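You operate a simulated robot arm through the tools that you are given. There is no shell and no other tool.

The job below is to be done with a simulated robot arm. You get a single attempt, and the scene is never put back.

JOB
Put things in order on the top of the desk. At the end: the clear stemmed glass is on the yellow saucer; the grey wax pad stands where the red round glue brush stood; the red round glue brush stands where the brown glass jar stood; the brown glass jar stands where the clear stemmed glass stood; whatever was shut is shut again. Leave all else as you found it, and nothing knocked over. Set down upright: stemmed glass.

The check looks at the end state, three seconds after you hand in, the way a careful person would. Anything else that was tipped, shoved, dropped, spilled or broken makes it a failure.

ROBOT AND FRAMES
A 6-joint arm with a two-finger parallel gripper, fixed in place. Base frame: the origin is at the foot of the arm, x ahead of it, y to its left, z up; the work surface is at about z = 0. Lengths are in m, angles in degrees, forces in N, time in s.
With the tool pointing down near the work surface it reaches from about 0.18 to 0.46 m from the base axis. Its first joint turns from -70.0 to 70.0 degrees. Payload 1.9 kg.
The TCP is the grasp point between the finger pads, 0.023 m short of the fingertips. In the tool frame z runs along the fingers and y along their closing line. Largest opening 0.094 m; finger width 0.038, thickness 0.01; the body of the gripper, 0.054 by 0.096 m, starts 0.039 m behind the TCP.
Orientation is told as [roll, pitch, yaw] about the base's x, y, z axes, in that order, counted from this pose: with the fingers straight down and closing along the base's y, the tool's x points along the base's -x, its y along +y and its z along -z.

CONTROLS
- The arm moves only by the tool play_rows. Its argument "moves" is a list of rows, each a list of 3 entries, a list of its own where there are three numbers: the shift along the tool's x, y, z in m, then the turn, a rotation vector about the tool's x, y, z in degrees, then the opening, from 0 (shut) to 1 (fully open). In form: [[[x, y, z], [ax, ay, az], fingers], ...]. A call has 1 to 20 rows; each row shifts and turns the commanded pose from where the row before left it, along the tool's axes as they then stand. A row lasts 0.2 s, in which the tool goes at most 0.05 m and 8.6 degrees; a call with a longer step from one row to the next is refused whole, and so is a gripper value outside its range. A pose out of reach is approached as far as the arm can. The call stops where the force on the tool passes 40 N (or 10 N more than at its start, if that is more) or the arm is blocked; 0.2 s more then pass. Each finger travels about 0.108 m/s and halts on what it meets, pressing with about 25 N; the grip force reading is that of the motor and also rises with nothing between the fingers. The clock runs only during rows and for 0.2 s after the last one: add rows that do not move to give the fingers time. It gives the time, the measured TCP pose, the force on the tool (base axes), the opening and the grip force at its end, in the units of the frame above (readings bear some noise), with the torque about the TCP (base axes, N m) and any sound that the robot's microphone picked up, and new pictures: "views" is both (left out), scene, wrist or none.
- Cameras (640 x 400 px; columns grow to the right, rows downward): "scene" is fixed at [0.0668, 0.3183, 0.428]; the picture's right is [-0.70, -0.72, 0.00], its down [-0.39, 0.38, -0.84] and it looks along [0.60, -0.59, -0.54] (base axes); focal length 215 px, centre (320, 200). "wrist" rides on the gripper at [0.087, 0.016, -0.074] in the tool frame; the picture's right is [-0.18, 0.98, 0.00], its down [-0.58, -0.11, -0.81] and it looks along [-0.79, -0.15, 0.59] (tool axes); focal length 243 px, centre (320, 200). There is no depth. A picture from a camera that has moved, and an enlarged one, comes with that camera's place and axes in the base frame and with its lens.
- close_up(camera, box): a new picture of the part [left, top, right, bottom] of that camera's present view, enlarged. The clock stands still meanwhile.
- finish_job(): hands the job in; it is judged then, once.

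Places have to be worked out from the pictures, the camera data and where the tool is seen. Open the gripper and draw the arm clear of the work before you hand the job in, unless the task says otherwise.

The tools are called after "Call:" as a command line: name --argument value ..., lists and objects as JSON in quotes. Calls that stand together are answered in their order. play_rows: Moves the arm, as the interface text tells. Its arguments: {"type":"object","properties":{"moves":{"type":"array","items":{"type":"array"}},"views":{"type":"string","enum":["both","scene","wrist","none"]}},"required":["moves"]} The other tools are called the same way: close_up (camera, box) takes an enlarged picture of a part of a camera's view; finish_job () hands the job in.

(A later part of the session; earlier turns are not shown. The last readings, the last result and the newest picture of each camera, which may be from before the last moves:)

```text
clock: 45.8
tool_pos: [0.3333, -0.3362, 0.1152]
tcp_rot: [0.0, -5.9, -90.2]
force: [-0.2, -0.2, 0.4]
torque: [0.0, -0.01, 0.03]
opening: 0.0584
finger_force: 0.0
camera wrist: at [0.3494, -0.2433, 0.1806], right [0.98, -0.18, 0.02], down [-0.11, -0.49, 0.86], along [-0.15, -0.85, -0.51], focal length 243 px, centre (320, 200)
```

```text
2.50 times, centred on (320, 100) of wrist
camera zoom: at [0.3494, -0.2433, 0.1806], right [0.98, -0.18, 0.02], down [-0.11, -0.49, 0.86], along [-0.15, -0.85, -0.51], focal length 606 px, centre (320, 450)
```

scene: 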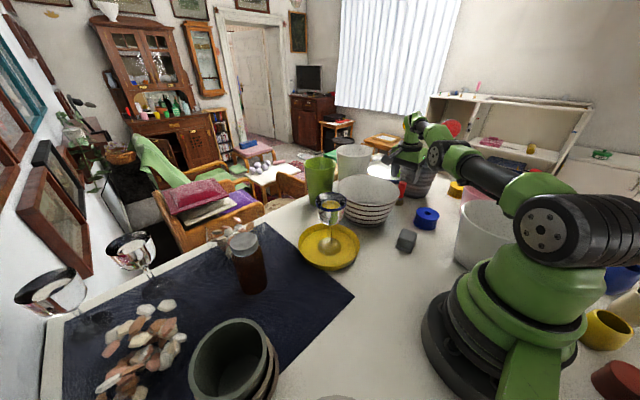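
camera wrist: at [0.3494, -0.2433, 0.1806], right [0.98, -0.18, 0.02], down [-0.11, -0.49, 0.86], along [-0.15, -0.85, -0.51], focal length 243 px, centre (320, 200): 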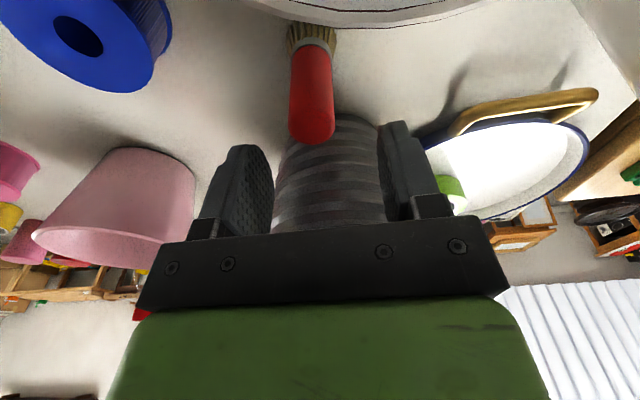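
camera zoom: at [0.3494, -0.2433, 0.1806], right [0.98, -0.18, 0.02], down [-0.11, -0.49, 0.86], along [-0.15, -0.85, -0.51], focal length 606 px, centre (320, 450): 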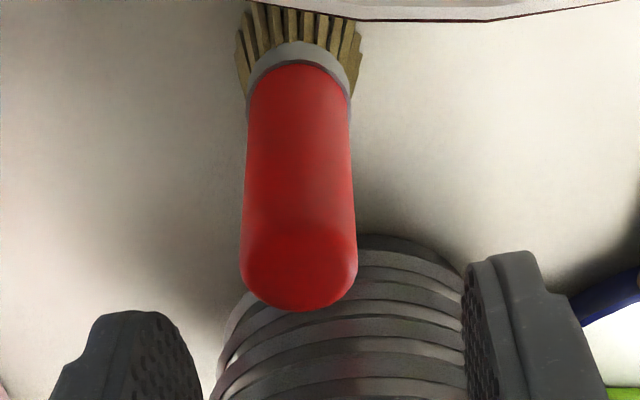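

Reading and image disagree slightly with the commanded shift, so I hold still one row and re-read the pose before committing.

Call:
play_rows --moves '[[[0, 0, 0], [0, 0, 0], 0.62], [[0, 0, 0], [0, 0, 0], 0.62]]' --views "none"

Call:
play_rows --moves '[[[0, -0.0035, 0], [0, 0, 0], 0.62], [[0, 0, 0], [0, 0, 0], 0.62], [[0, 0, 0], [0, 0, 0], 0.62]]' --views "wrist"

Call:
close_up --camera "wrist" --box '[220, 20, 420, 180]'

```text
clock: 46.4
tool_pos: [0.3336, -0.3348, 0.1158]
tcp_rot: [0.0, -6.0, -90.1]
force: [0.9, -0.1, 1.4]
torque: [-0.01, 0.02, 0.02]
opening: 0.0585
finger_force: 0.1
```

```text
clock: 47.2
tool_pos: [0.3312, -0.3378, 0.1143]
tcp_rot: [0.0, -5.9, -90.1]
force: [-0.8, -0.4, -0.3]
torque: [-0.03, -0.01, -0.01]
opening: 0.0582
finger_force: 0.0
out of reach, approached as far as the arm can: row 1
camera wrist: at [0.3474, -0.2453, 0.1805], right [0.98, -0.18, 0.02], down [-0.11, -0.5, 0.86], along [-0.15, -0.85, -0.51], focal length 243 px, centre (320, 200)
```

wrist: 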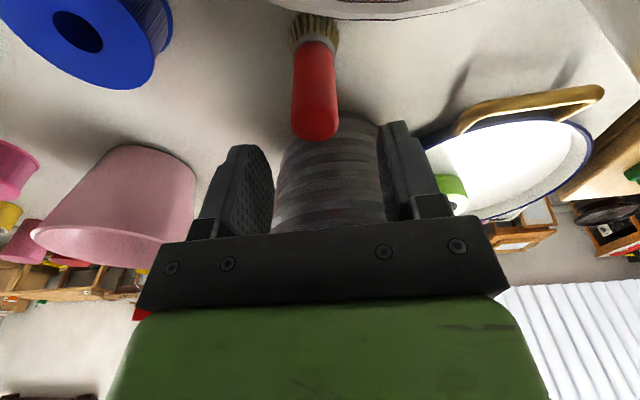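

```text
2.50 times, centred on (320, 100) of wrist
camera zoom: at [0.3474, -0.2453, 0.1805], right [0.98, -0.18, 0.02], down [-0.11, -0.5, 0.86], along [-0.15, -0.85, -0.51], focal length 606 px, centre (320, 450)
```

zoom: 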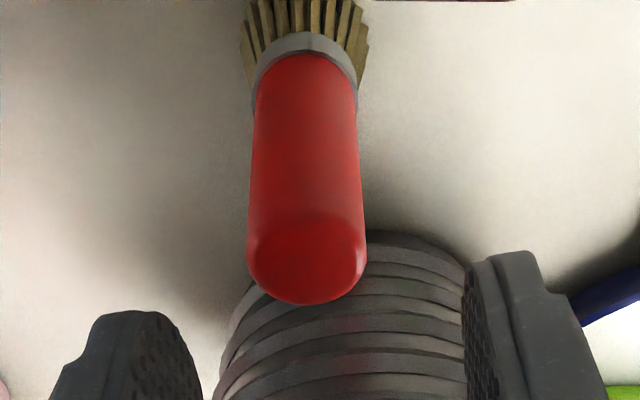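

That row was again clipped at the reach boundary (r = 0.473), which skews sideways moves. I back inward to (0.330, -0.332), r = 0.468, where the arm should track exactly.

Call:
play_rows --moves '[[[0.0058, -0.0012, -0.0006], [0, 0, 0], 0.62], [[0, 0, 0], [0, 0, 0], 0.62], [[0, 0, 0], [0, 0, 0], 0.62]]' --views "wrist"

Call:
close_up --camera "wrist" --box '[220, 20, 420, 180]'

```text
clock: 48.0
tool_pos: [0.3341, -0.3348, 0.1161]
tcp_rot: [-0.1, -5.9, -90.1]
force: [0.5, -0.2, -0.4]
torque: [-0.03, 0.02, -0.01]
opening: 0.0581
finger_force: 0.0
out of reach, approached as far as the arm can: row 1
camera wrist: at [0.35, -0.2426, 0.1811], right [0.98, -0.18, 0.02], down [-0.11, -0.5, 0.86], along [-0.15, -0.85, -0.51], focal length 243 px, centre (320, 200)
```

wrist: 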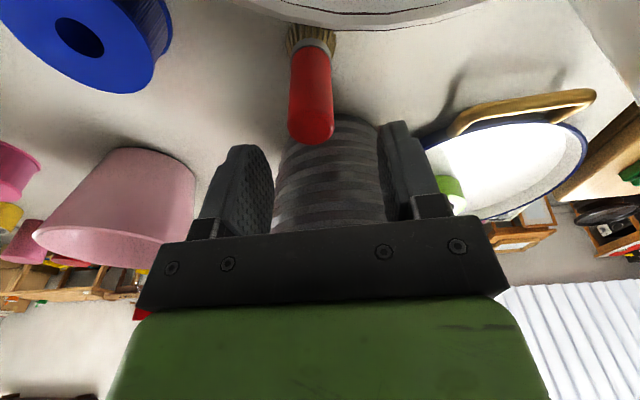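

```text
2.50 times, centred on (320, 100) of wrist
camera zoom: at [0.35, -0.2426, 0.1811], right [0.98, -0.18, 0.02], down [-0.11, -0.5, 0.86], along [-0.15, -0.85, -0.51], focal length 606 px, centre (320, 450)
```

zoom: 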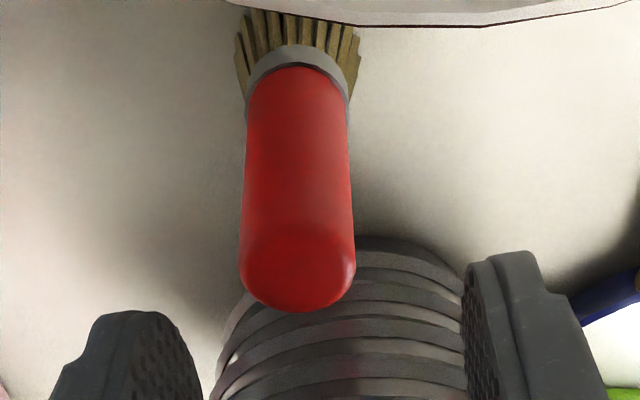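

The arm is fully stretched there (only tangential moves get through). I back off up and inward, add 3° more tilt (9° total) where there is slack, and then re-approach.

Call:
play_rows --moves '[[[0.0157, -0.0105, -0.0188], [0, 0, 0], 0.62], [[0.0157, -0.0105, -0.0188], [0, 0, 0], 0.62], [[0, 0, 0], [0, 0, 0], 0.62]]' --views "none"

Call:
play_rows --moves '[[[0, 0, 0], [0, -3, 0], 0.62], [[0, 0, 0], [0, 0, 0], 0.62]]' --views "both"

```text
clock: 48.8
tool_pos: [0.3391, -0.3265, 0.1511]
tcp_rot: [-0.2, -5.9, -90.1]
force: [0.4, 0.6, -0.3]
torque: [0.0, 0.0, 0.01]
opening: 0.0586
finger_force: 0.1
out of reach, approached as far as the arm can: row 1, 2
```

```text
clock: 49.4
tool_pos: [0.3436, -0.3302, 0.1508]
tcp_rot: [-0.1, -8.9, -90.1]
force: [0.0, -0.5, -0.1]
torque: [0.0, -0.01, -0.02]
opening: 0.0582
finger_force: 0.1
out of reach, approached as far as the arm can: row 1
camera wrist: at [0.3607, -0.234, 0.211], right [0.98, -0.18, 0.03], down [-0.11, -0.45, 0.89], along [-0.15, -0.87, -0.46], focal length 243 px, centre (320, 200)
```

scene: 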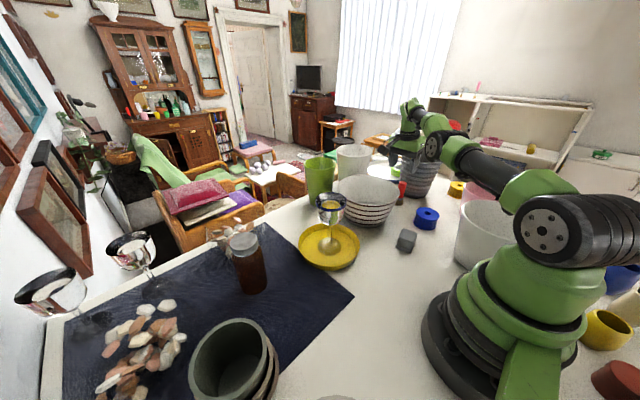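
wrist: 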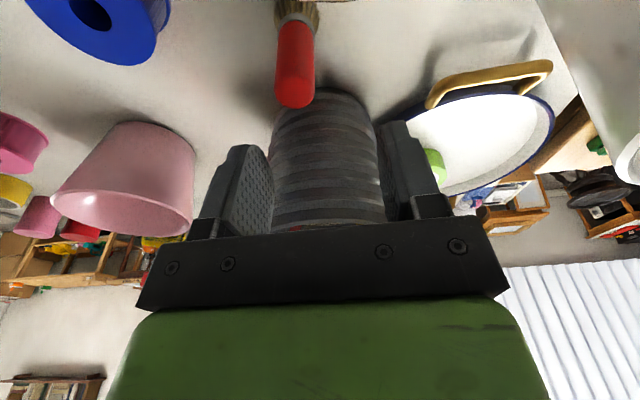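

Still pinned on the stretched boundary. I raise well above everything with an inward component to make the elbow bend again.

Call:
play_rows --moves '[[[0.004, 0, -0.045], [0, 0, 0], 0.62], [[0.004, 0, -0.045], [0, 0, 0], 0.62], [[0.03, -0.03, -0.01], [0, 0, 0], 0.62], [[0.03, -0.03, -0.01], [0, 0, 0], 0.62], [[0, 0, 0], [0, 0, 0], 0.62]]' --views "both"

```text
clock: 50.6
tool_pos: [0.3422, -0.302, 0.2468]
tcp_rot: [0.0, -9.1, -90.0]
force: [-0.3, 0.7, 0.3]
torque: [0.0, 0.01, -0.03]
opening: 0.0582
finger_force: 0.1
out of reach, approached as far as the arm can: row 3, 4
camera wrist: at [0.3596, -0.2067, 0.307], right [0.98, -0.18, 0.03], down [-0.11, -0.45, 0.89], along [-0.15, -0.87, -0.46], focal length 243 px, centre (320, 200)
```

scene: 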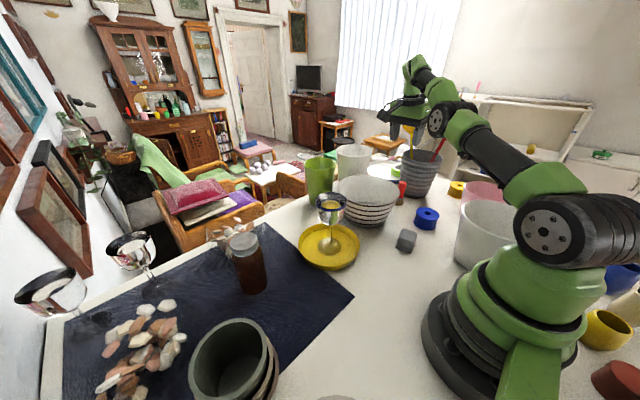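
wrist: 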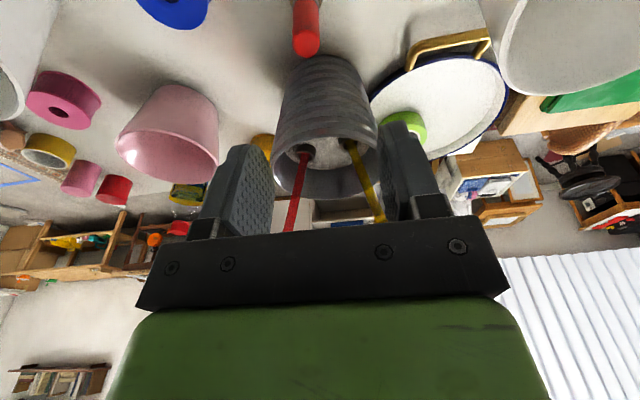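

Descending straight from here should land well inside the reachable sphere and let the elbow bend. I lower 9 cm at this radius (fingertips stay above the bowl rim).

Call:
play_rows --moves '[[[0.007, 0, 0.0444], [0, 0, 0], 0.62], [[0.007, 0, 0.0444], [0, 0, 0], 0.62], [[0, 0, 0], [0, 0, 0], 0.62]]' --views "none"

Call:
play_rows --moves '[[[0.01, -0.01, -0.002], [0, 0, 0], 0.62], [[0, 0, 0], [0, 0, 0], 0.62]]' --views "wrist"

```text
clock: 51.4
tool_pos: [0.3559, -0.3148, 0.1605]
tcp_rot: [-0.1, -8.9, -90.1]
force: [-0.3, 0.2, 0.1]
torque: [0.02, -0.02, -0.03]
opening: 0.0581
finger_force: 0.0
out of reach, approached as far as the arm can: row 1, 2
```

```text
clock: 52.0
tool_pos: [0.357, -0.3133, 0.1642]
tcp_rot: [0.0, -8.9, -90.2]
force: [-0.3, -0.2, -1.2]
torque: [0.02, 0.0, 0.01]
opening: 0.0584
finger_force: 0.0
out of reach, approached as far as the arm can: row 1
camera wrist: at [0.3734, -0.217, 0.2239], right [0.98, -0.18, 0.03], down [-0.11, -0.45, 0.89], along [-0.15, -0.87, -0.46], focal length 243 px, centre (320, 200)
```

wrist: 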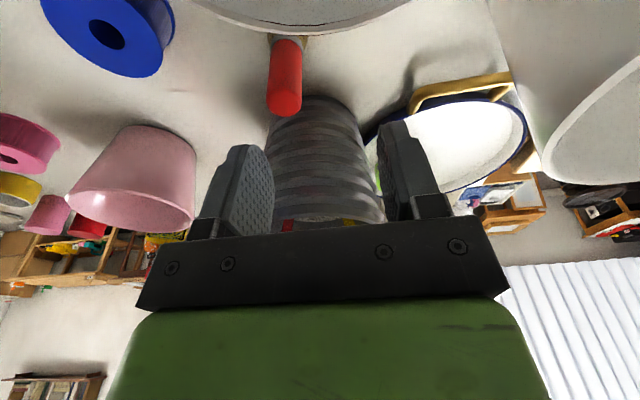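

The elbow seems locked past straight: only angle and height respond. I command outward-plus-down to pull it through straight, then down, and read the pose after each.

Call:
play_rows --moves '[[[-0.0099, 0.015, 0.0218], [0, 0, 0], 0.62], [[0, 0, 0], [0, 0, 0], 0.62]]' --views "none"

Call:
play_rows --moves '[[[0.0016, 0, 0.0099], [0, 0, 0], 0.62], [[0, 0, 0], [0, 0, 0], 0.62]]' --views "none"

Call:
play_rows --moves '[[[0.0065, -0.0075, -0.001], [0, 0, 0], 0.62], [[0, 0, 0], [0, 0, 0], 0.62]]' --views "none"

```text
clock: 52.6
tool_pos: [0.3576, -0.3156, 0.1416]
tcp_rot: [0.0, -9.0, -90.0]
force: [0.1, 0.4, 0.0]
torque: [-0.02, -0.02, 0.01]
opening: 0.0584
finger_force: 0.0
out of reach, approached as far as the arm can: row 1
```

```text
clock: 53.2
tool_pos: [0.3602, -0.3153, 0.1315]
tcp_rot: [0.0, -8.9, -90.1]
force: [0.0, 1.1, 0.3]
torque: [-0.01, 0.04, -0.02]
opening: 0.0584
finger_force: 0.0
```

```text
clock: 53.8
tool_pos: [0.3589, -0.3144, 0.1312]
tcp_rot: [0.1, -9.0, -90.1]
force: [0.0, 0.3, 0.6]
torque: [0.01, 0.01, 0.04]
opening: 0.0581
finger_force: 0.0
out of reach, approached as far as the arm can: row 1
```

Inward commands are only creeping (solver near-singular), but each restarts from the reached pose. I'll issue a series of inward rows and see whether it frees itself.

Call:
play_rows --moves '[[[0.019, -0.022, -0.003], [0, 0, 0], 0.62], [[0.019, -0.022, -0.003], [0, 0, 0], 0.62], [[0.019, -0.022, -0.003], [0, 0, 0], 0.62], [[0.019, -0.022, -0.003], [0, 0, 0], 0.62]]' --views "none"

```text
clock: 54.8
tool_pos: [0.3589, -0.3151, 0.1304]
tcp_rot: [-0.1, -8.8, -90.1]
force: [0.8, 0.3, 0.3]
torque: [-0.02, -0.03, -0.02]
opening: 0.058
finger_force: 0.0
out of reach, approached as far as the arm can: row 1, 2, 3, 4
```

No progress with pure inward moves. Kinematically, swinging the tool back toward vertical should bend the elbow the right way, so I combine an un-tilt with an inward move.

Call:
play_rows --moves '[[[0.026, -0.03, -0.004], [0, 8, 0], 0.62], [[0.02, -0.02, 0], [0, 0, 0], 0.62], [[0, 0, 0], [0, 0, 0], 0.62]]' --views "none"

```text
clock: 55.6
tool_pos: [0.3502, -0.3028, 0.1328]
tcp_rot: [0.0, -0.9, -90.1]
force: [-0.1, 0.0, 0.6]
torque: [-0.01, -0.03, -0.02]
opening: 0.0582
finger_force: 0.1
out of reach, approached as far as the arm can: row 1, 2
```

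Still held at the boundary. I look closely at the arm's actual joint configuration to understand what is limiting it.

Call:
close_up --camera "scene" --box '[360, 60, 640, 300]'

Call:
close_up --camera "scene" --box '[320, 60, 500, 220]'

```text
1.67 times, centred on (500, 180) of scene
camera zoom: at [0.0668, 0.3183, 0.428], right [-0.7, -0.72, 0.0], down [-0.39, 0.38, -0.84], along [0.6, -0.59, -0.54], focal length 358 px, centre (20, 233)
```

zoom: 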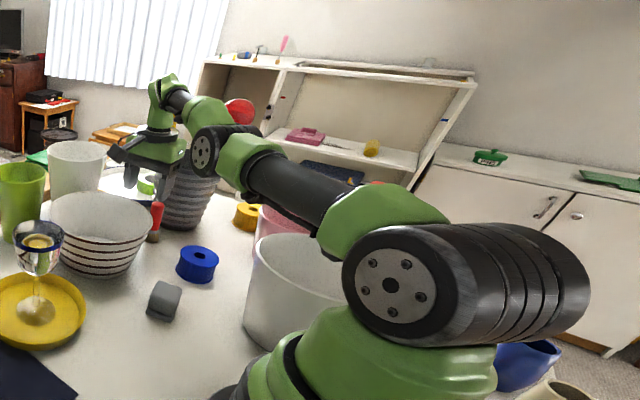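

```text
2.50 times, centred on (410, 140) of scene
camera zoom: at [0.0668, 0.3183, 0.428], right [-0.7, -0.72, 0.0], down [-0.39, 0.38, -0.84], along [0.6, -0.59, -0.54], focal length 537 px, centre (95, 350)
```

zoom: 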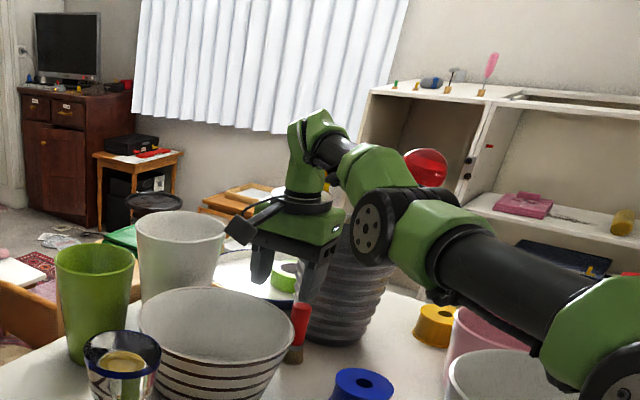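

The picture suggests the elbow has flipped to the "below" side of straight, where inward moves are blocked. I push outward to straighten it, then swing the tool inward (pitch) together with an inward move to bend it the right way, a bit higher up for clearance.

Call:
play_rows --moves '[[[0, 0, -0.03], [0, 0, 0], 0.62], [[-0.0198, 0.0225, 0], [0, 0, 0], 0.62], [[-0.0198, 0.0225, 0], [0, 0, 0], 0.62], [[0, 0, 0], [0, 0, 0], 0.62]]' --views "none"

Call:
play_rows --moves '[[[0.0297, -0.0338, 0], [6.4, 5.6, 0], 0.62], [[0.02, -0.0225, 0], [0, 0, 0], 0.62], [[0, 0, 0], [0, 0, 0], 0.62]]' --views "both"

```text
clock: 56.6
tool_pos: [0.3498, -0.3033, 0.1622]
tcp_rot: [0.1, -0.9, -90.1]
force: [0.0, 0.4, -0.7]
torque: [0.0, 0.03, 0.0]
opening: 0.0583
finger_force: 0.1
out of reach, approached as far as the arm can: row 2, 3
```

```text
clock: 57.4
tool_pos: [0.2923, -0.2529, 0.1662]
tcp_rot: [-6.2, 4.6, -90.3]
force: [-0.4, -1.2, 0.0]
torque: [0.01, 0.01, 0.02]
opening: 0.058
finger_force: 0.1
camera wrist: at [0.3185, -0.1735, 0.2457], right [0.98, -0.18, -0.12], down [-0.02, -0.64, 0.76], along [-0.22, -0.74, -0.63], focal length 243 px, centre (320, 200)
```

scene: 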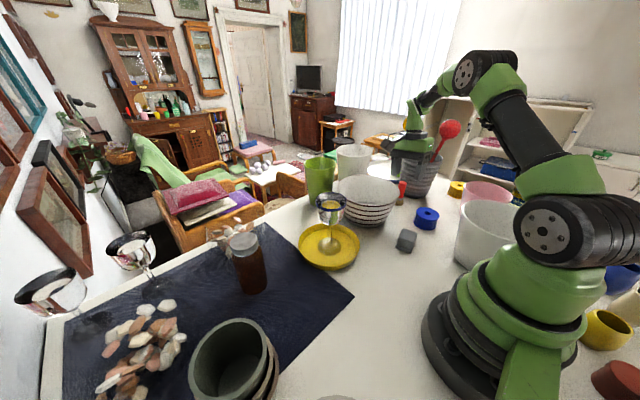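
wrist: 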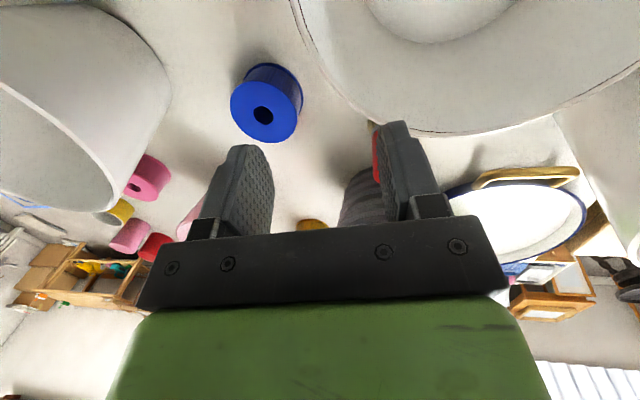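

Freed: the arm is elbow-up again at (0.292, -0.253). I restore yaw/roll and set a 10° tilt here, well inside reach, and will avoid the boundary from now on.

Call:
play_rows --moves '[[[0, 0, 0], [-6.4, -5.6, 0], 0.62], [[0, 0, 0], [0, -4.6, 0], 0.62], [[0, 0, 0], [0, -4.6, 0], 0.62], [[0, 0, 0], [0, 0, 0], 0.62]]' --views "both"

```text
clock: 58.4
tool_pos: [0.2929, -0.2518, 0.165]
tcp_rot: [0.0, -10.3, -90.1]
force: [-1.1, 0.6, -0.1]
torque: [0.01, 0.01, 0.0]
opening: 0.0583
finger_force: 0.0
camera wrist: at [0.3091, -0.1544, 0.2243], right [0.98, -0.18, 0.03], down [-0.11, -0.43, 0.9], along [-0.15, -0.88, -0.44], focal length 243 px, centre (320, 200)
```

scene: 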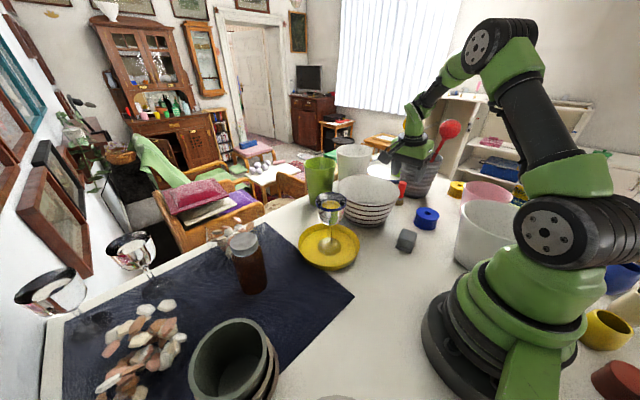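
wrist: 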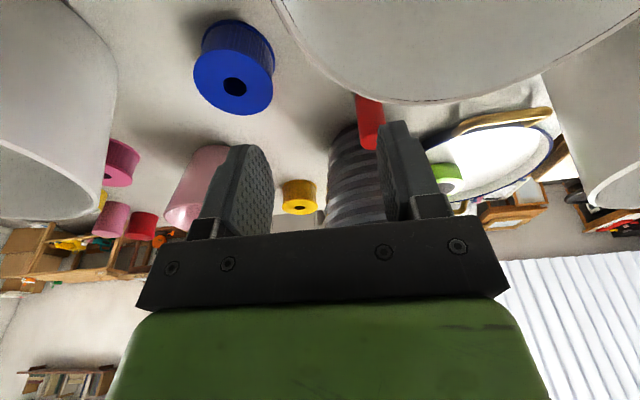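

Tilt is set. I approach the hover over the brush at (0.330, -0.3335, 0.125), which should now be inside reach.

Call:
play_rows --moves '[[[-0.0245, 0.0124, 0.018], [0, 0, 0], 0.62], [[-0.0244, 0.0124, 0.018], [0, 0, 0], 0.62], [[-0.0244, 0.0123, 0.0178], [0, 0, 0], 0.62], [[0, 0, 0], [0, 0, 0], 0.62]]' --views "both"

Call:
close_up --camera "wrist" --box '[220, 20, 420, 180]'

Call:
close_up --camera "scene" --box '[330, 90, 510, 230]'

```text
clock: 59.4
tool_pos: [0.3287, -0.3325, 0.1244]
tcp_rot: [0.0, -10.1, -90.1]
force: [-0.3, 0.9, 0.8]
torque: [0.02, 0.0, 0.01]
opening: 0.0581
finger_force: 0.0
camera wrist: at [0.3455, -0.2349, 0.1839], right [0.98, -0.18, 0.03], down [-0.11, -0.43, 0.9], along [-0.15, -0.88, -0.44], focal length 243 px, centre (320, 200)
```

scene: 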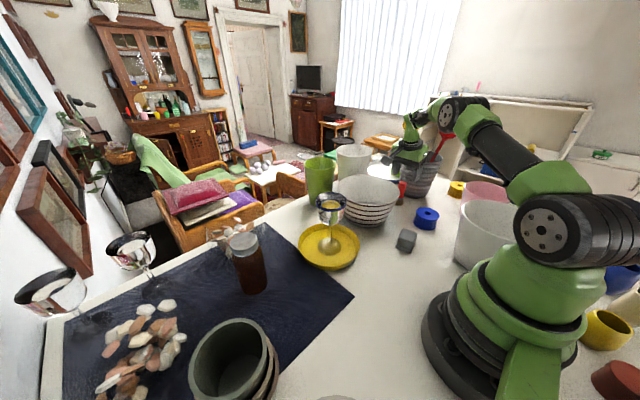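
wrist: 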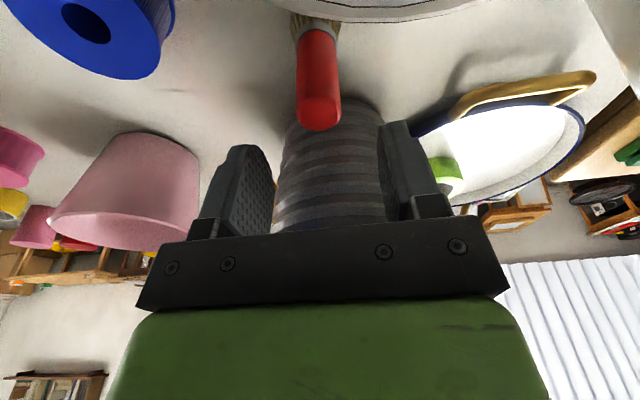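

```text
2.50 times, centred on (320, 100) of wrist
camera zoom: at [0.3455, -0.2349, 0.1839], right [0.98, -0.18, 0.03], down [-0.11, -0.43, 0.9], along [-0.15, -0.88, -0.44], focal length 606 px, centre (320, 450)
```

zoom: 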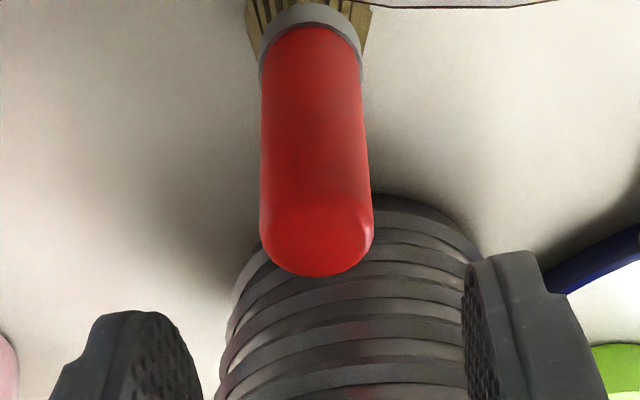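

```text
2.86 times, centred on (420, 160) of scene
camera zoom: at [0.0668, 0.3183, 0.428], right [-0.7, -0.72, 0.0], down [-0.39, 0.38, -0.84], along [0.6, -0.59, -0.54], focal length 614 px, centre (34, 314)
```

zoom: 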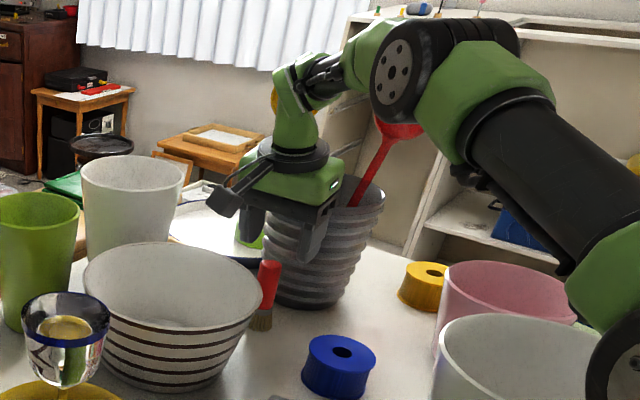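

Aligned within a millimetre: brush (0.3295, -0.334), TCP (0.3287, -0.3325). I descend to TCP z = 0.072 with the fingers straddling the red handle.

Call:
play_rows --moves '[[[0.0022, 0.0008, 0.0175], [0, 0, 0], 0.62], [[0.0028, 0, 0.0172], [0, 0, 0], 0.62], [[0.0028, 0, 0.0171], [0, 0, 0], 0.62], [[0, 0, 0], [0, 0, 0], 0.62]]' --views "both"

Call:
close_up --camera "scene" --box '[330, 90, 510, 230]'

Call:
close_up --camera "wrist" --box '[200, 60, 440, 240]'

```text
clock: 60.4
tool_pos: [0.3303, -0.3328, 0.0735]
tcp_rot: [-0.1, -10.2, -90.1]
force: [-0.3, -0.3, -0.1]
torque: [-0.01, -0.01, 0.02]
opening: 0.0579
finger_force: 0.0
camera wrist: at [0.3467, -0.2374, 0.1311], right [0.98, -0.18, 0.03], down [-0.11, -0.43, 0.9], along [-0.15, -0.88, -0.44], focal length 243 px, centre (320, 200)
```

scene: 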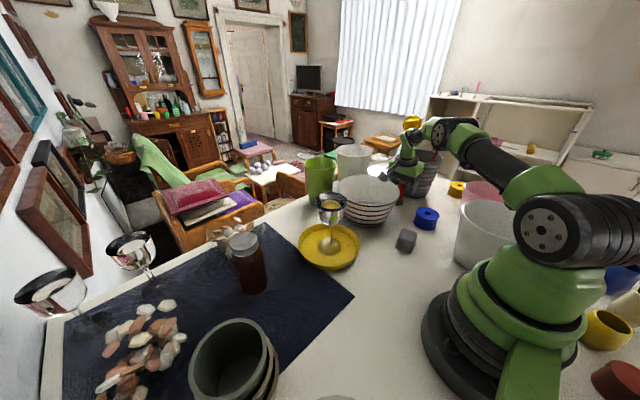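
wrist: 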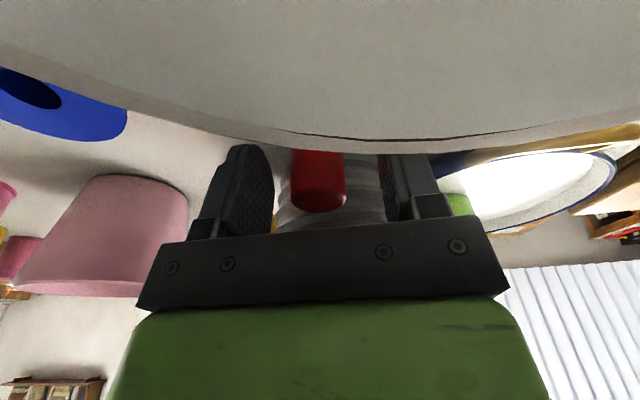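

```text
2.86 times, centred on (420, 160) of scene
camera zoom: at [0.0668, 0.3183, 0.428], right [-0.7, -0.72, 0.0], down [-0.39, 0.38, -0.84], along [0.6, -0.59, -0.54], focal length 614 px, centre (34, 314)
```

zoom: 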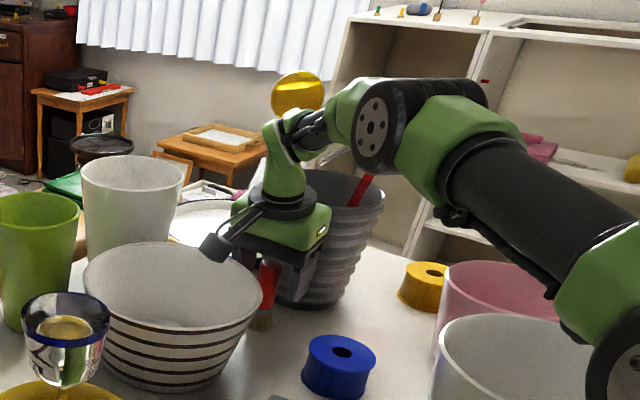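

```text
2.22 times, centred on (320, 150) of wrist
camera zoom: at [0.3467, -0.2374, 0.1311], right [0.98, -0.18, 0.03], down [-0.11, -0.43, 0.9], along [-0.15, -0.88, -0.44], focal length 539 px, centre (320, 311)
```

zoom: 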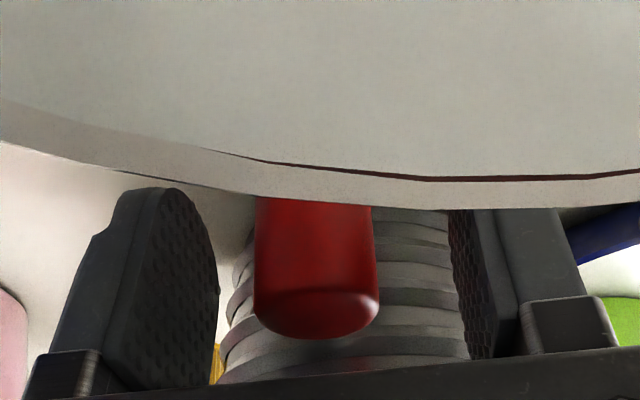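

The handle is centred between the pads and nothing touches the bowl or pot. I close on the brush.

Call:
play_rows --moves '[[[0, 0, 0], [0, 0, 0], 0.5], [[0, 0, 0], [0, 0, 0], 0.4], [[0, 0, 0], [0, 0, 0], 0.3], [[0, 0, 0], [0, 0, 0], 0.2], [[0, 0, 0], [0, 0, 0], 0.12], [[0, 0, 0], [0, 0, 0], 0.12]]' --views "wrist"

Call:
close_up --camera "wrist" --box '[200, 60, 440, 240]'

Call:
close_up --camera "scene" --box '[350, 130, 450, 220]'

```text
clock: 61.8
tool_pos: [0.3302, -0.3348, 0.0724]
tcp_rot: [0.0, -10.2, -90.2]
force: [0.2, -1.3, 0.5]
torque: [-0.03, -0.01, 0.01]
opening: 0.0236
finger_force: 25.4
camera wrist: at [0.3467, -0.2374, 0.1313], right [0.98, -0.18, 0.03], down [-0.11, -0.43, 0.9], along [-0.15, -0.88, -0.44], focal length 243 px, centre (320, 200)
```

wrist: 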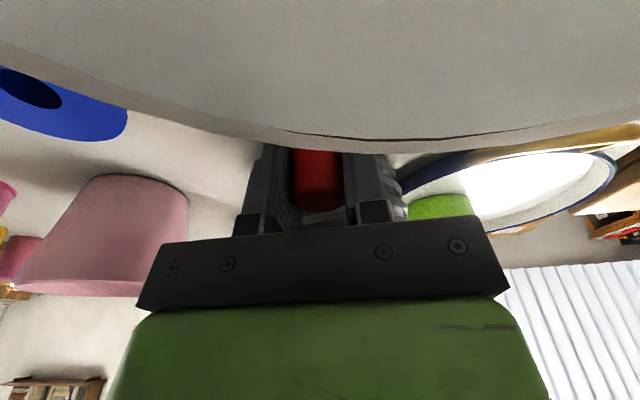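

```text
2.22 times, centred on (320, 150) of wrist
camera zoom: at [0.3467, -0.2374, 0.1313], right [0.98, -0.18, 0.03], down [-0.11, -0.43, 0.9], along [-0.15, -0.88, -0.44], focal length 539 px, centre (320, 311)
```

zoom: 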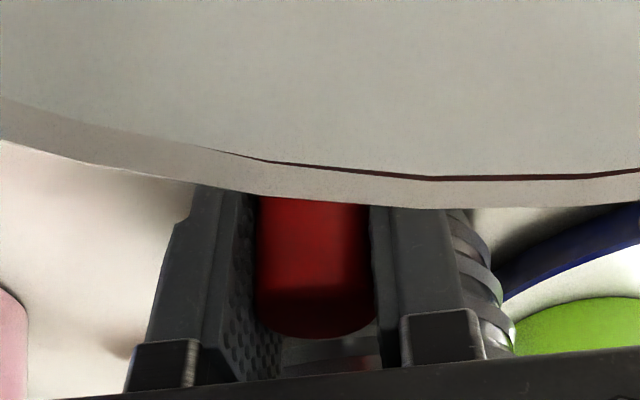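

```text
4.44 times, centred on (400, 175) of scene
camera zoom: at [0.0668, 0.3183, 0.428], right [-0.7, -0.72, 0.0], down [-0.39, 0.38, -0.84], along [0.6, -0.59, -0.54], focal length 955 px, centre (-36, 311)
```

zoom: 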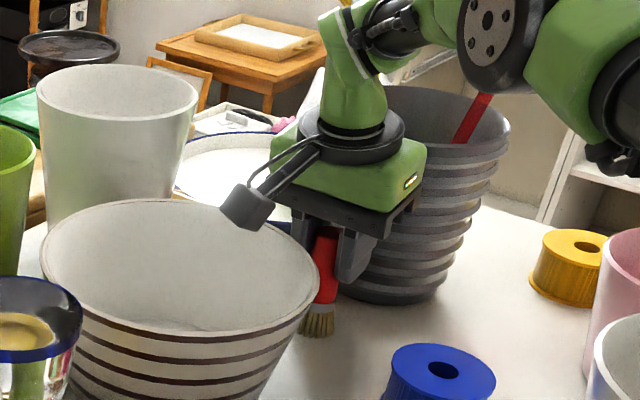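

The brush is gripped (0.0236 m, 25 N). I lift straight up 6 cm, then up and inward toward the base to stay well within reach.

Call:
play_rows --moves '[[[-0.0027, 0, -0.0148], [0, 0, 0], 0.12], [[-0.0053, 0, -0.0295], [0, 0, 0], 0.12], [[-0.0027, 0, -0.0148], [0, 0, 0], 0.12], [[0.0158, -0.021, -0.0333], [0, 0, 0], 0.12], [[0.0158, -0.021, -0.0333], [0, 0, 0], 0.12], [[0.0158, -0.021, -0.0333], [0, 0, 0], 0.12], [[0, 0, 0], [0, 0, 0], 0.12]]' --views "both"

Call:
close_up --camera "scene" --box '[330, 90, 510, 230]'

```text
clock: 63.4
tool_pos: [0.2669, -0.2704, 0.2243]
tcp_rot: [0.1, -10.2, -90.1]
force: [-0.1, 0.2, 0.5]
torque: [-0.01, 0.01, 0.04]
opening: 0.0237
finger_force: 25.2
camera wrist: at [0.2838, -0.1725, 0.2815], right [0.98, -0.18, 0.03], down [-0.11, -0.43, 0.9], along [-0.15, -0.88, -0.44], focal length 243 px, centre (320, 200)
```

scene: 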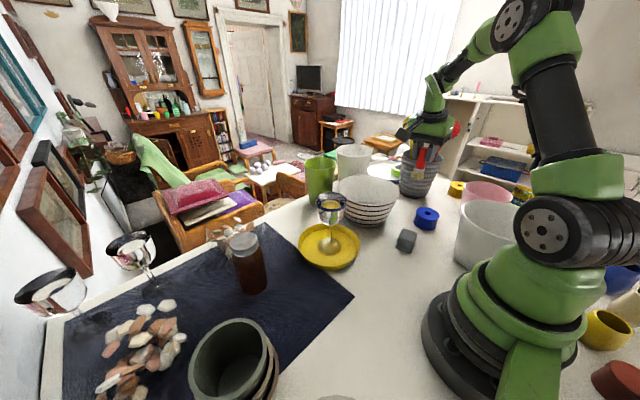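
wrist: 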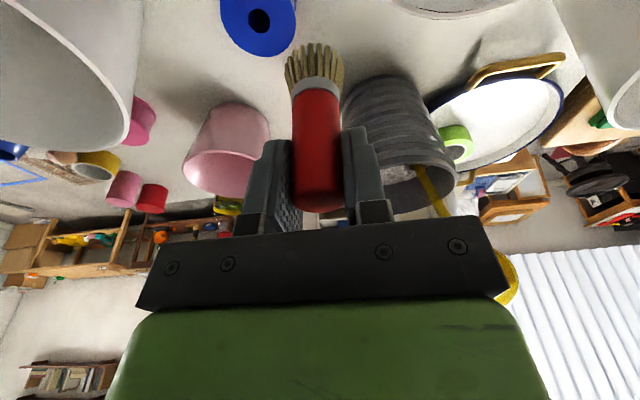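

```text
2.86 times, centred on (420, 160) of scene
camera zoom: at [0.0668, 0.3183, 0.428], right [-0.7, -0.72, 0.0], down [-0.39, 0.38, -0.84], along [0.6, -0.59, -0.54], focal length 614 px, centre (34, 314)
```

zoom: 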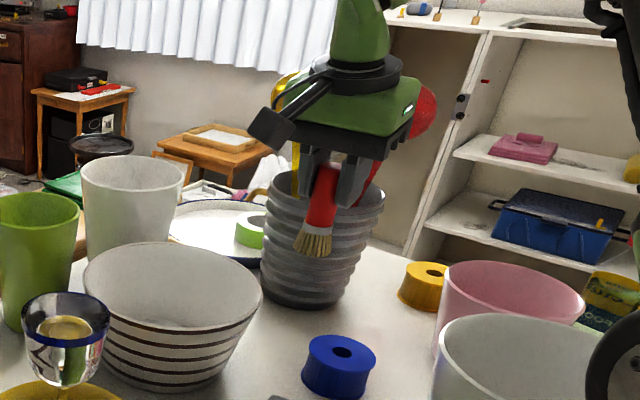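

The brush hangs vertically. I rotate +90° about the vertical axis (keeping the tilt relation so it stays upright), then carry it across at height.

Call:
play_rows --moves '[[[0, 0, 0], [-1.448, 0, -8.05], 0.12], [[0, 0, 0], [-1.448, 0, -8.05], 0.12], [[0, 0, 0], [-1.448, 0, -8.05], 0.12], [[0, 0, 0], [-1.448, 0, -8.05], 0.12], [[0, 0, 0], [-1.448, 0, -8.05], 0.12], [[0, 0, 0], [-1.448, 0, -8.05], 0.12], [[0, 0, 0], [-1.448, 0, -8.05], 0.12], [[0, 0, 0], [-1.448, 0, -8.05], 0.12], [[0, 0, 0], [-1.448, 0, -8.05], 0.12], [[0, 0, 0], [-1.448, 0, -8.05], 0.12], [[0, 0, 0], [-1.448, 0, -8.05], 0.12], [[0, 0, 0], [0, 0, 0], 0.12]]' --views "both"

```text
clock: 66.0
tool_pos: [0.2666, -0.2697, 0.2235]
tcp_rot: [0.0, -10.2, -0.1]
force: [0.1, -0.2, -1.1]
torque: [-0.02, -0.03, 0.04]
opening: 0.0238
finger_force: 25.2
camera wrist: at [0.1685, -0.2552, 0.2815], right [0.18, 0.98, 0.03], down [0.43, -0.11, 0.9], along [0.88, -0.15, -0.44], focal length 243 px, centre (320, 200)
```

scene: 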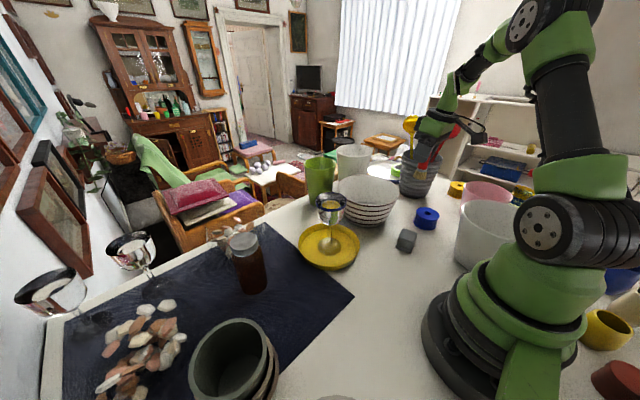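
wrist: 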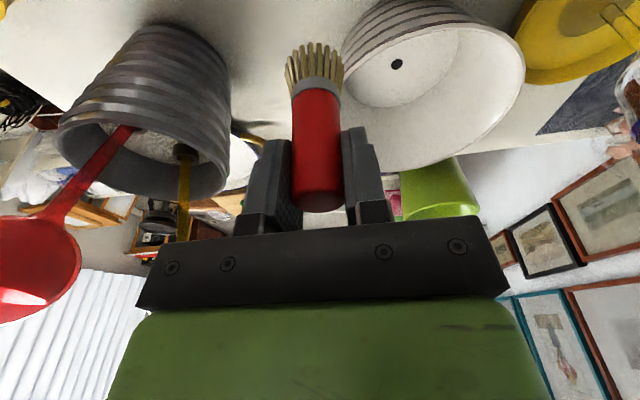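

Rotation was exact (yaw 0, tilt kept). Now I carry the brush across toward the jar's old place, passing well clear of the glass.

Call:
play_rows --moves '[[[0.0045, 0.046, -0.0008], [0, 0, 0], 0.12], [[0.0045, 0.046, -0.0008], [0, 0, 0], 0.12], [[0.0045, 0.046, -0.0008], [0, 0, 0], 0.12], [[0.0045, 0.046, -0.0008], [0, 0, 0], 0.12], [[0.0045, 0.046, -0.0008], [0, 0, 0], 0.12], [[0.0045, 0.046, -0.0008], [0, 0, 0], 0.12], [[0.0045, 0.046, -0.0008], [0, 0, 0], 0.12], [[0.0045, 0.046, -0.0008], [0, 0, 0], 0.12], [[0, 0, 0], [-1.448, 0, -8.05], 0.12], [[0, 0, 0], [-1.448, 0, -8.05], 0.12], [[0, 0, 0], [-1.448, 0, -8.05], 0.12], [[0, 0, 0], [-1.448, 0, -8.05], 0.12], [[0, 0, 0], [-1.448, 0, -8.05], 0.12], [[0, 0, 0], [-1.448, 0, -8.05], 0.12], [[0, 0, 0], [-1.448, 0, -8.05], 0.12], [[0, 0, 0], [-1.448, 0, -8.05], 0.12], [[0, 0, 0], [-1.448, 0, -8.05], 0.12], [[0, 0, 0], [-1.448, 0, -8.05], 0.12], [[0, 0, 0], [-1.448, 0, -8.05], 0.12], [[0, 0, 0], [0, 0, 0], 0.12]]' --views "both"

Call:
close_up --camera "wrist" --box '[220, 20, 460, 200]'

```text
clock: 70.2
tool_pos: [0.231, 0.0971, 0.223]
tcp_rot: [0.0, -10.3, 89.9]
force: [0.0, 0.2, -0.9]
torque: [0.01, -0.01, -0.02]
opening: 0.0234
finger_force: 25.1
camera wrist: at [0.2148, -0.0019, 0.2815], right [-0.98, 0.18, 0.03], down [0.11, 0.43, 0.9], along [0.15, 0.89, -0.44], focal length 243 px, centre (320, 200)
```

scene: 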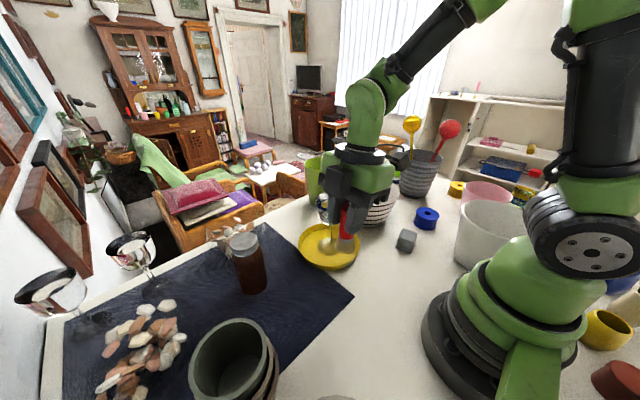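
wrist: 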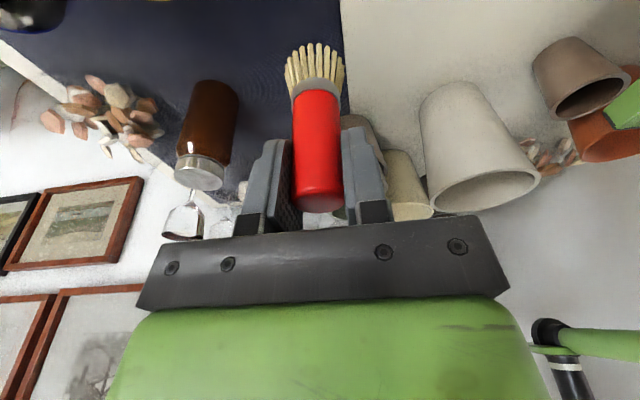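

```text
2.22 times, centred on (340, 110) of wrist
camera zoom: at [0.2148, -0.0019, 0.2815], right [-0.98, 0.18, 0.03], down [0.11, 0.43, 0.9], along [0.15, 0.89, -0.44], focal length 539 px, centre (276, 400)
```

zoom: 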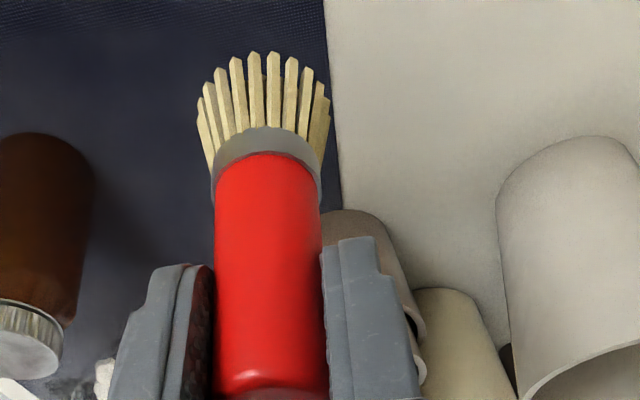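

Now over free table at (0.231, 0.097). I move in to above the jar's old spot (0.230, 0.231) and lower to z about 0.19 first.

Call:
play_rows --moves '[[[-0.0315, 0.0003, 0.0141], [0, 0, 0], 0.12], [[-0.0315, 0.0003, 0.0141], [0, 0, 0], 0.12], [[-0.0315, 0.0003, 0.0141], [0, 0, 0], 0.12], [[-0.0315, 0.0003, 0.0141], [0, 0, 0], 0.12], [[0, 0, 0], [0, 0, 0], 0.12]]' --views "both"

Call:
close_up --camera "scene" --box '[180, 240, 380, 400]'

Call:
close_up --camera "wrist" --box '[220, 20, 460, 200]'

```text
clock: 71.4
tool_pos: [0.2318, 0.2313, 0.1916]
tcp_rot: [0.0, -10.2, 89.9]
force: [0.4, 0.5, -1.0]
torque: [0.01, 0.01, 0.0]
opening: 0.0237
finger_force: 25.4
camera wrist: at [0.215, 0.1316, 0.2492], right [-0.98, 0.18, 0.03], down [0.11, 0.43, 0.9], along [0.15, 0.88, -0.44], focal length 243 px, centre (320, 200)
```

scene: 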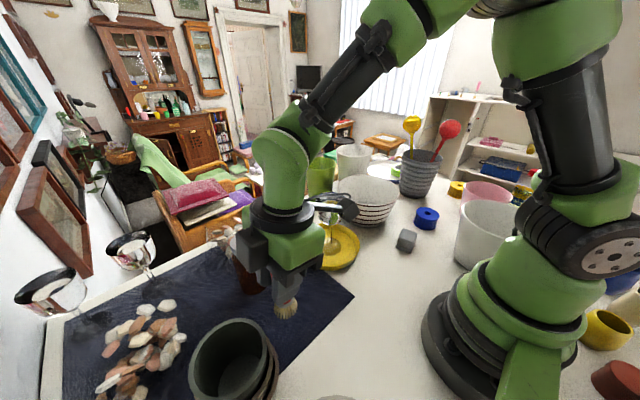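
wrist: 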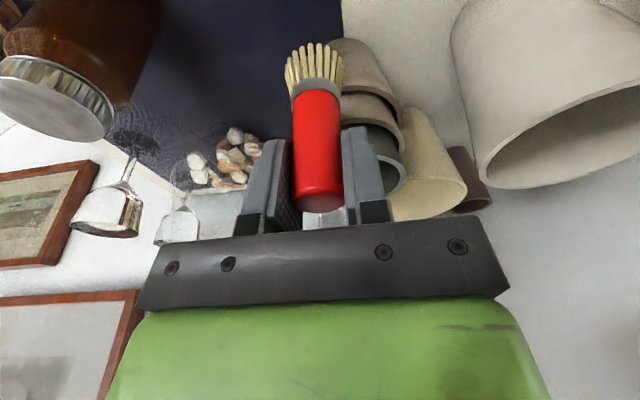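

```text
2.50 times, centred on (280, 320) of scene
camera zoom: at [0.0668, 0.3183, 0.428], right [-0.7, -0.72, 0.0], down [-0.39, 0.38, -0.84], along [0.6, -0.59, -0.54], focal length 537 px, centre (420, -100)
```

zoom: 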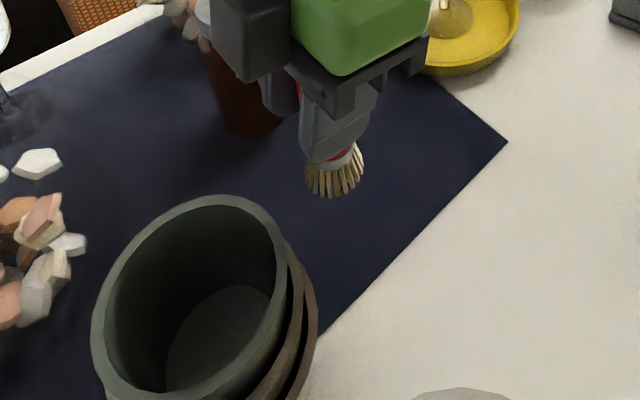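

```text
2.22 times, centred on (340, 110) of wrist
camera zoom: at [0.215, 0.1316, 0.2492], right [-0.98, 0.18, 0.03], down [0.11, 0.43, 0.9], along [0.15, 0.88, -0.44], focal length 539 px, centre (276, 400)
```

zoom: 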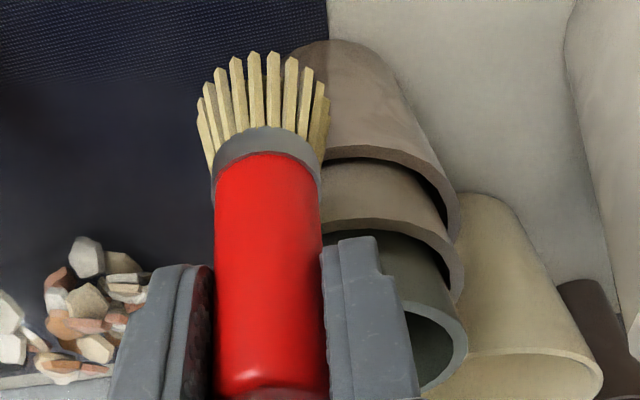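

The brush is right above the spot with the pots clear. I lower to about 1 cm above the table, correcting 1.5 mm in x.

Call:
play_rows --moves '[[[0.0064, 0.0015, 0.0354], [0, 0, 0], 0.12], [[0.0064, 0, 0.0354], [0, 0, 0], 0.12], [[0.0055, 0, 0.031], [0, 0, 0], 0.12], [[0, 0, 0], [0, 0, 0], 0.12]]' --views "both"

Call:
close_up --camera "scene" --box '[180, 240, 380, 400]'

Call:
close_up --camera "wrist" --box '[220, 20, 460, 200]'

```text
clock: 72.4
tool_pos: [0.2272, 0.2328, 0.087]
tcp_rot: [-0.1, -10.2, 89.9]
force: [0.0, -0.5, -1.1]
torque: [0.02, -0.03, -0.03]
opening: 0.0237
finger_force: 24.7
camera wrist: at [0.2117, 0.1333, 0.1447], right [-0.98, 0.18, 0.03], down [0.11, 0.43, 0.9], along [0.15, 0.88, -0.44], focal length 243 px, centre (320, 200)
```

scene: 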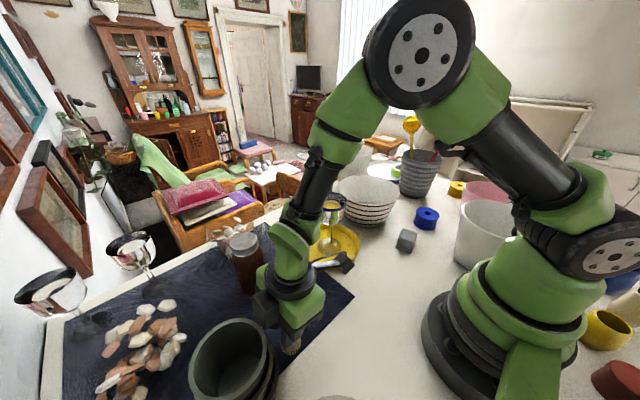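
wrist: 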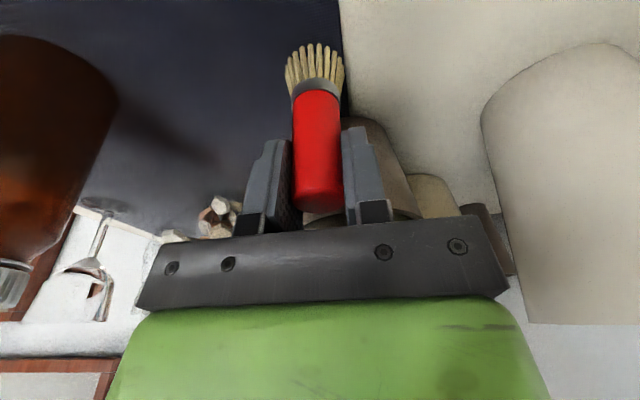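

```text
2.50 times, centred on (280, 320) of scene
camera zoom: at [0.0668, 0.3183, 0.428], right [-0.7, -0.72, 0.0], down [-0.39, 0.38, -0.84], along [0.6, -0.59, -0.54], focal length 537 px, centre (420, -100)
```

zoom: 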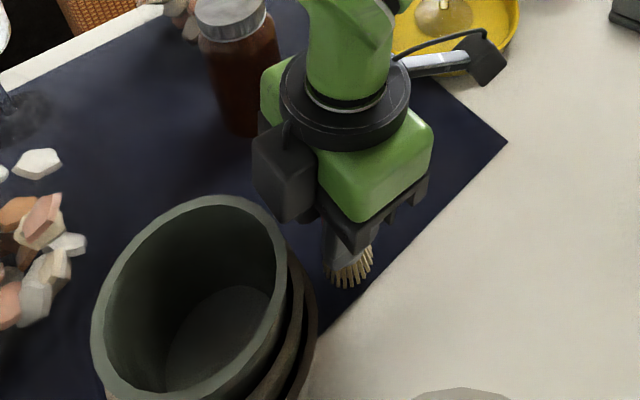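

```text
2.22 times, centred on (340, 110) of wrist
camera zoom: at [0.2117, 0.1333, 0.1447], right [-0.98, 0.18, 0.03], down [0.11, 0.43, 0.9], along [0.15, 0.88, -0.44], focal length 539 px, centre (276, 400)
```

zoom: 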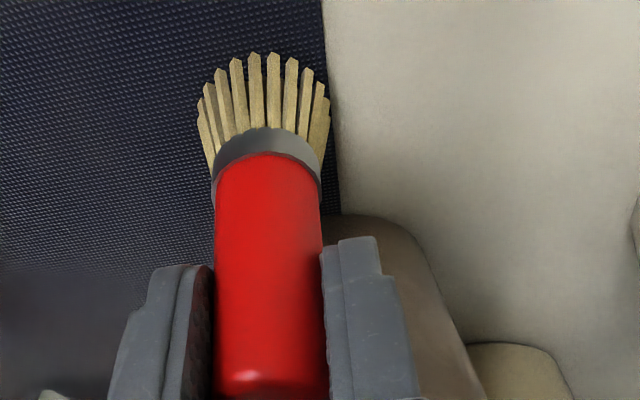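

TCP reads (0.2275, 0.2328, 0.087). I nudge back to (0.230, 0.231) while lowering 8 mm, then step down finely to contact.

Call:
play_rows --moves '[[[0.0029, -0.0022, 0.0076], [0, 0, 0], 0.12], [[0, 0, 0], [0, 0, 0], 0.12]]' --views "none"

Call:
play_rows --moves '[[[0.0004, 0, 0.002], [0, 0, 0], 0.12], [[0, 0, 0], [0, 0, 0], 0.12]]' --views "none"

Call:
play_rows --moves '[[[0.0002, 0, 0.0012], [0, 0, 0], 0.12], [[0, 0, 0], [0, 0, 0], 0.12]]' --views "none"

```text
clock: 73.0
tool_pos: [0.2303, 0.2306, 0.0782]
tcp_rot: [0.0, -10.2, 89.9]
force: [0.6, -0.3, -0.5]
torque: [0.0, 0.0, -0.03]
opening: 0.0239
finger_force: 24.7
```

```text
clock: 73.6
tool_pos: [0.2305, 0.2312, 0.077]
tcp_rot: [0.0, -10.2, 89.8]
force: [0.0, 0.9, -1.1]
torque: [0.0, -0.01, -0.02]
opening: 0.0237
finger_force: 24.8
```

```text
clock: 74.2
tool_pos: [0.231, 0.2301, 0.0762]
tcp_rot: [0.0, -10.2, 89.9]
force: [-0.7, 0.2, -0.5]
torque: [-0.02, 0.03, 0.02]
opening: 0.0235
finger_force: 25.2
```

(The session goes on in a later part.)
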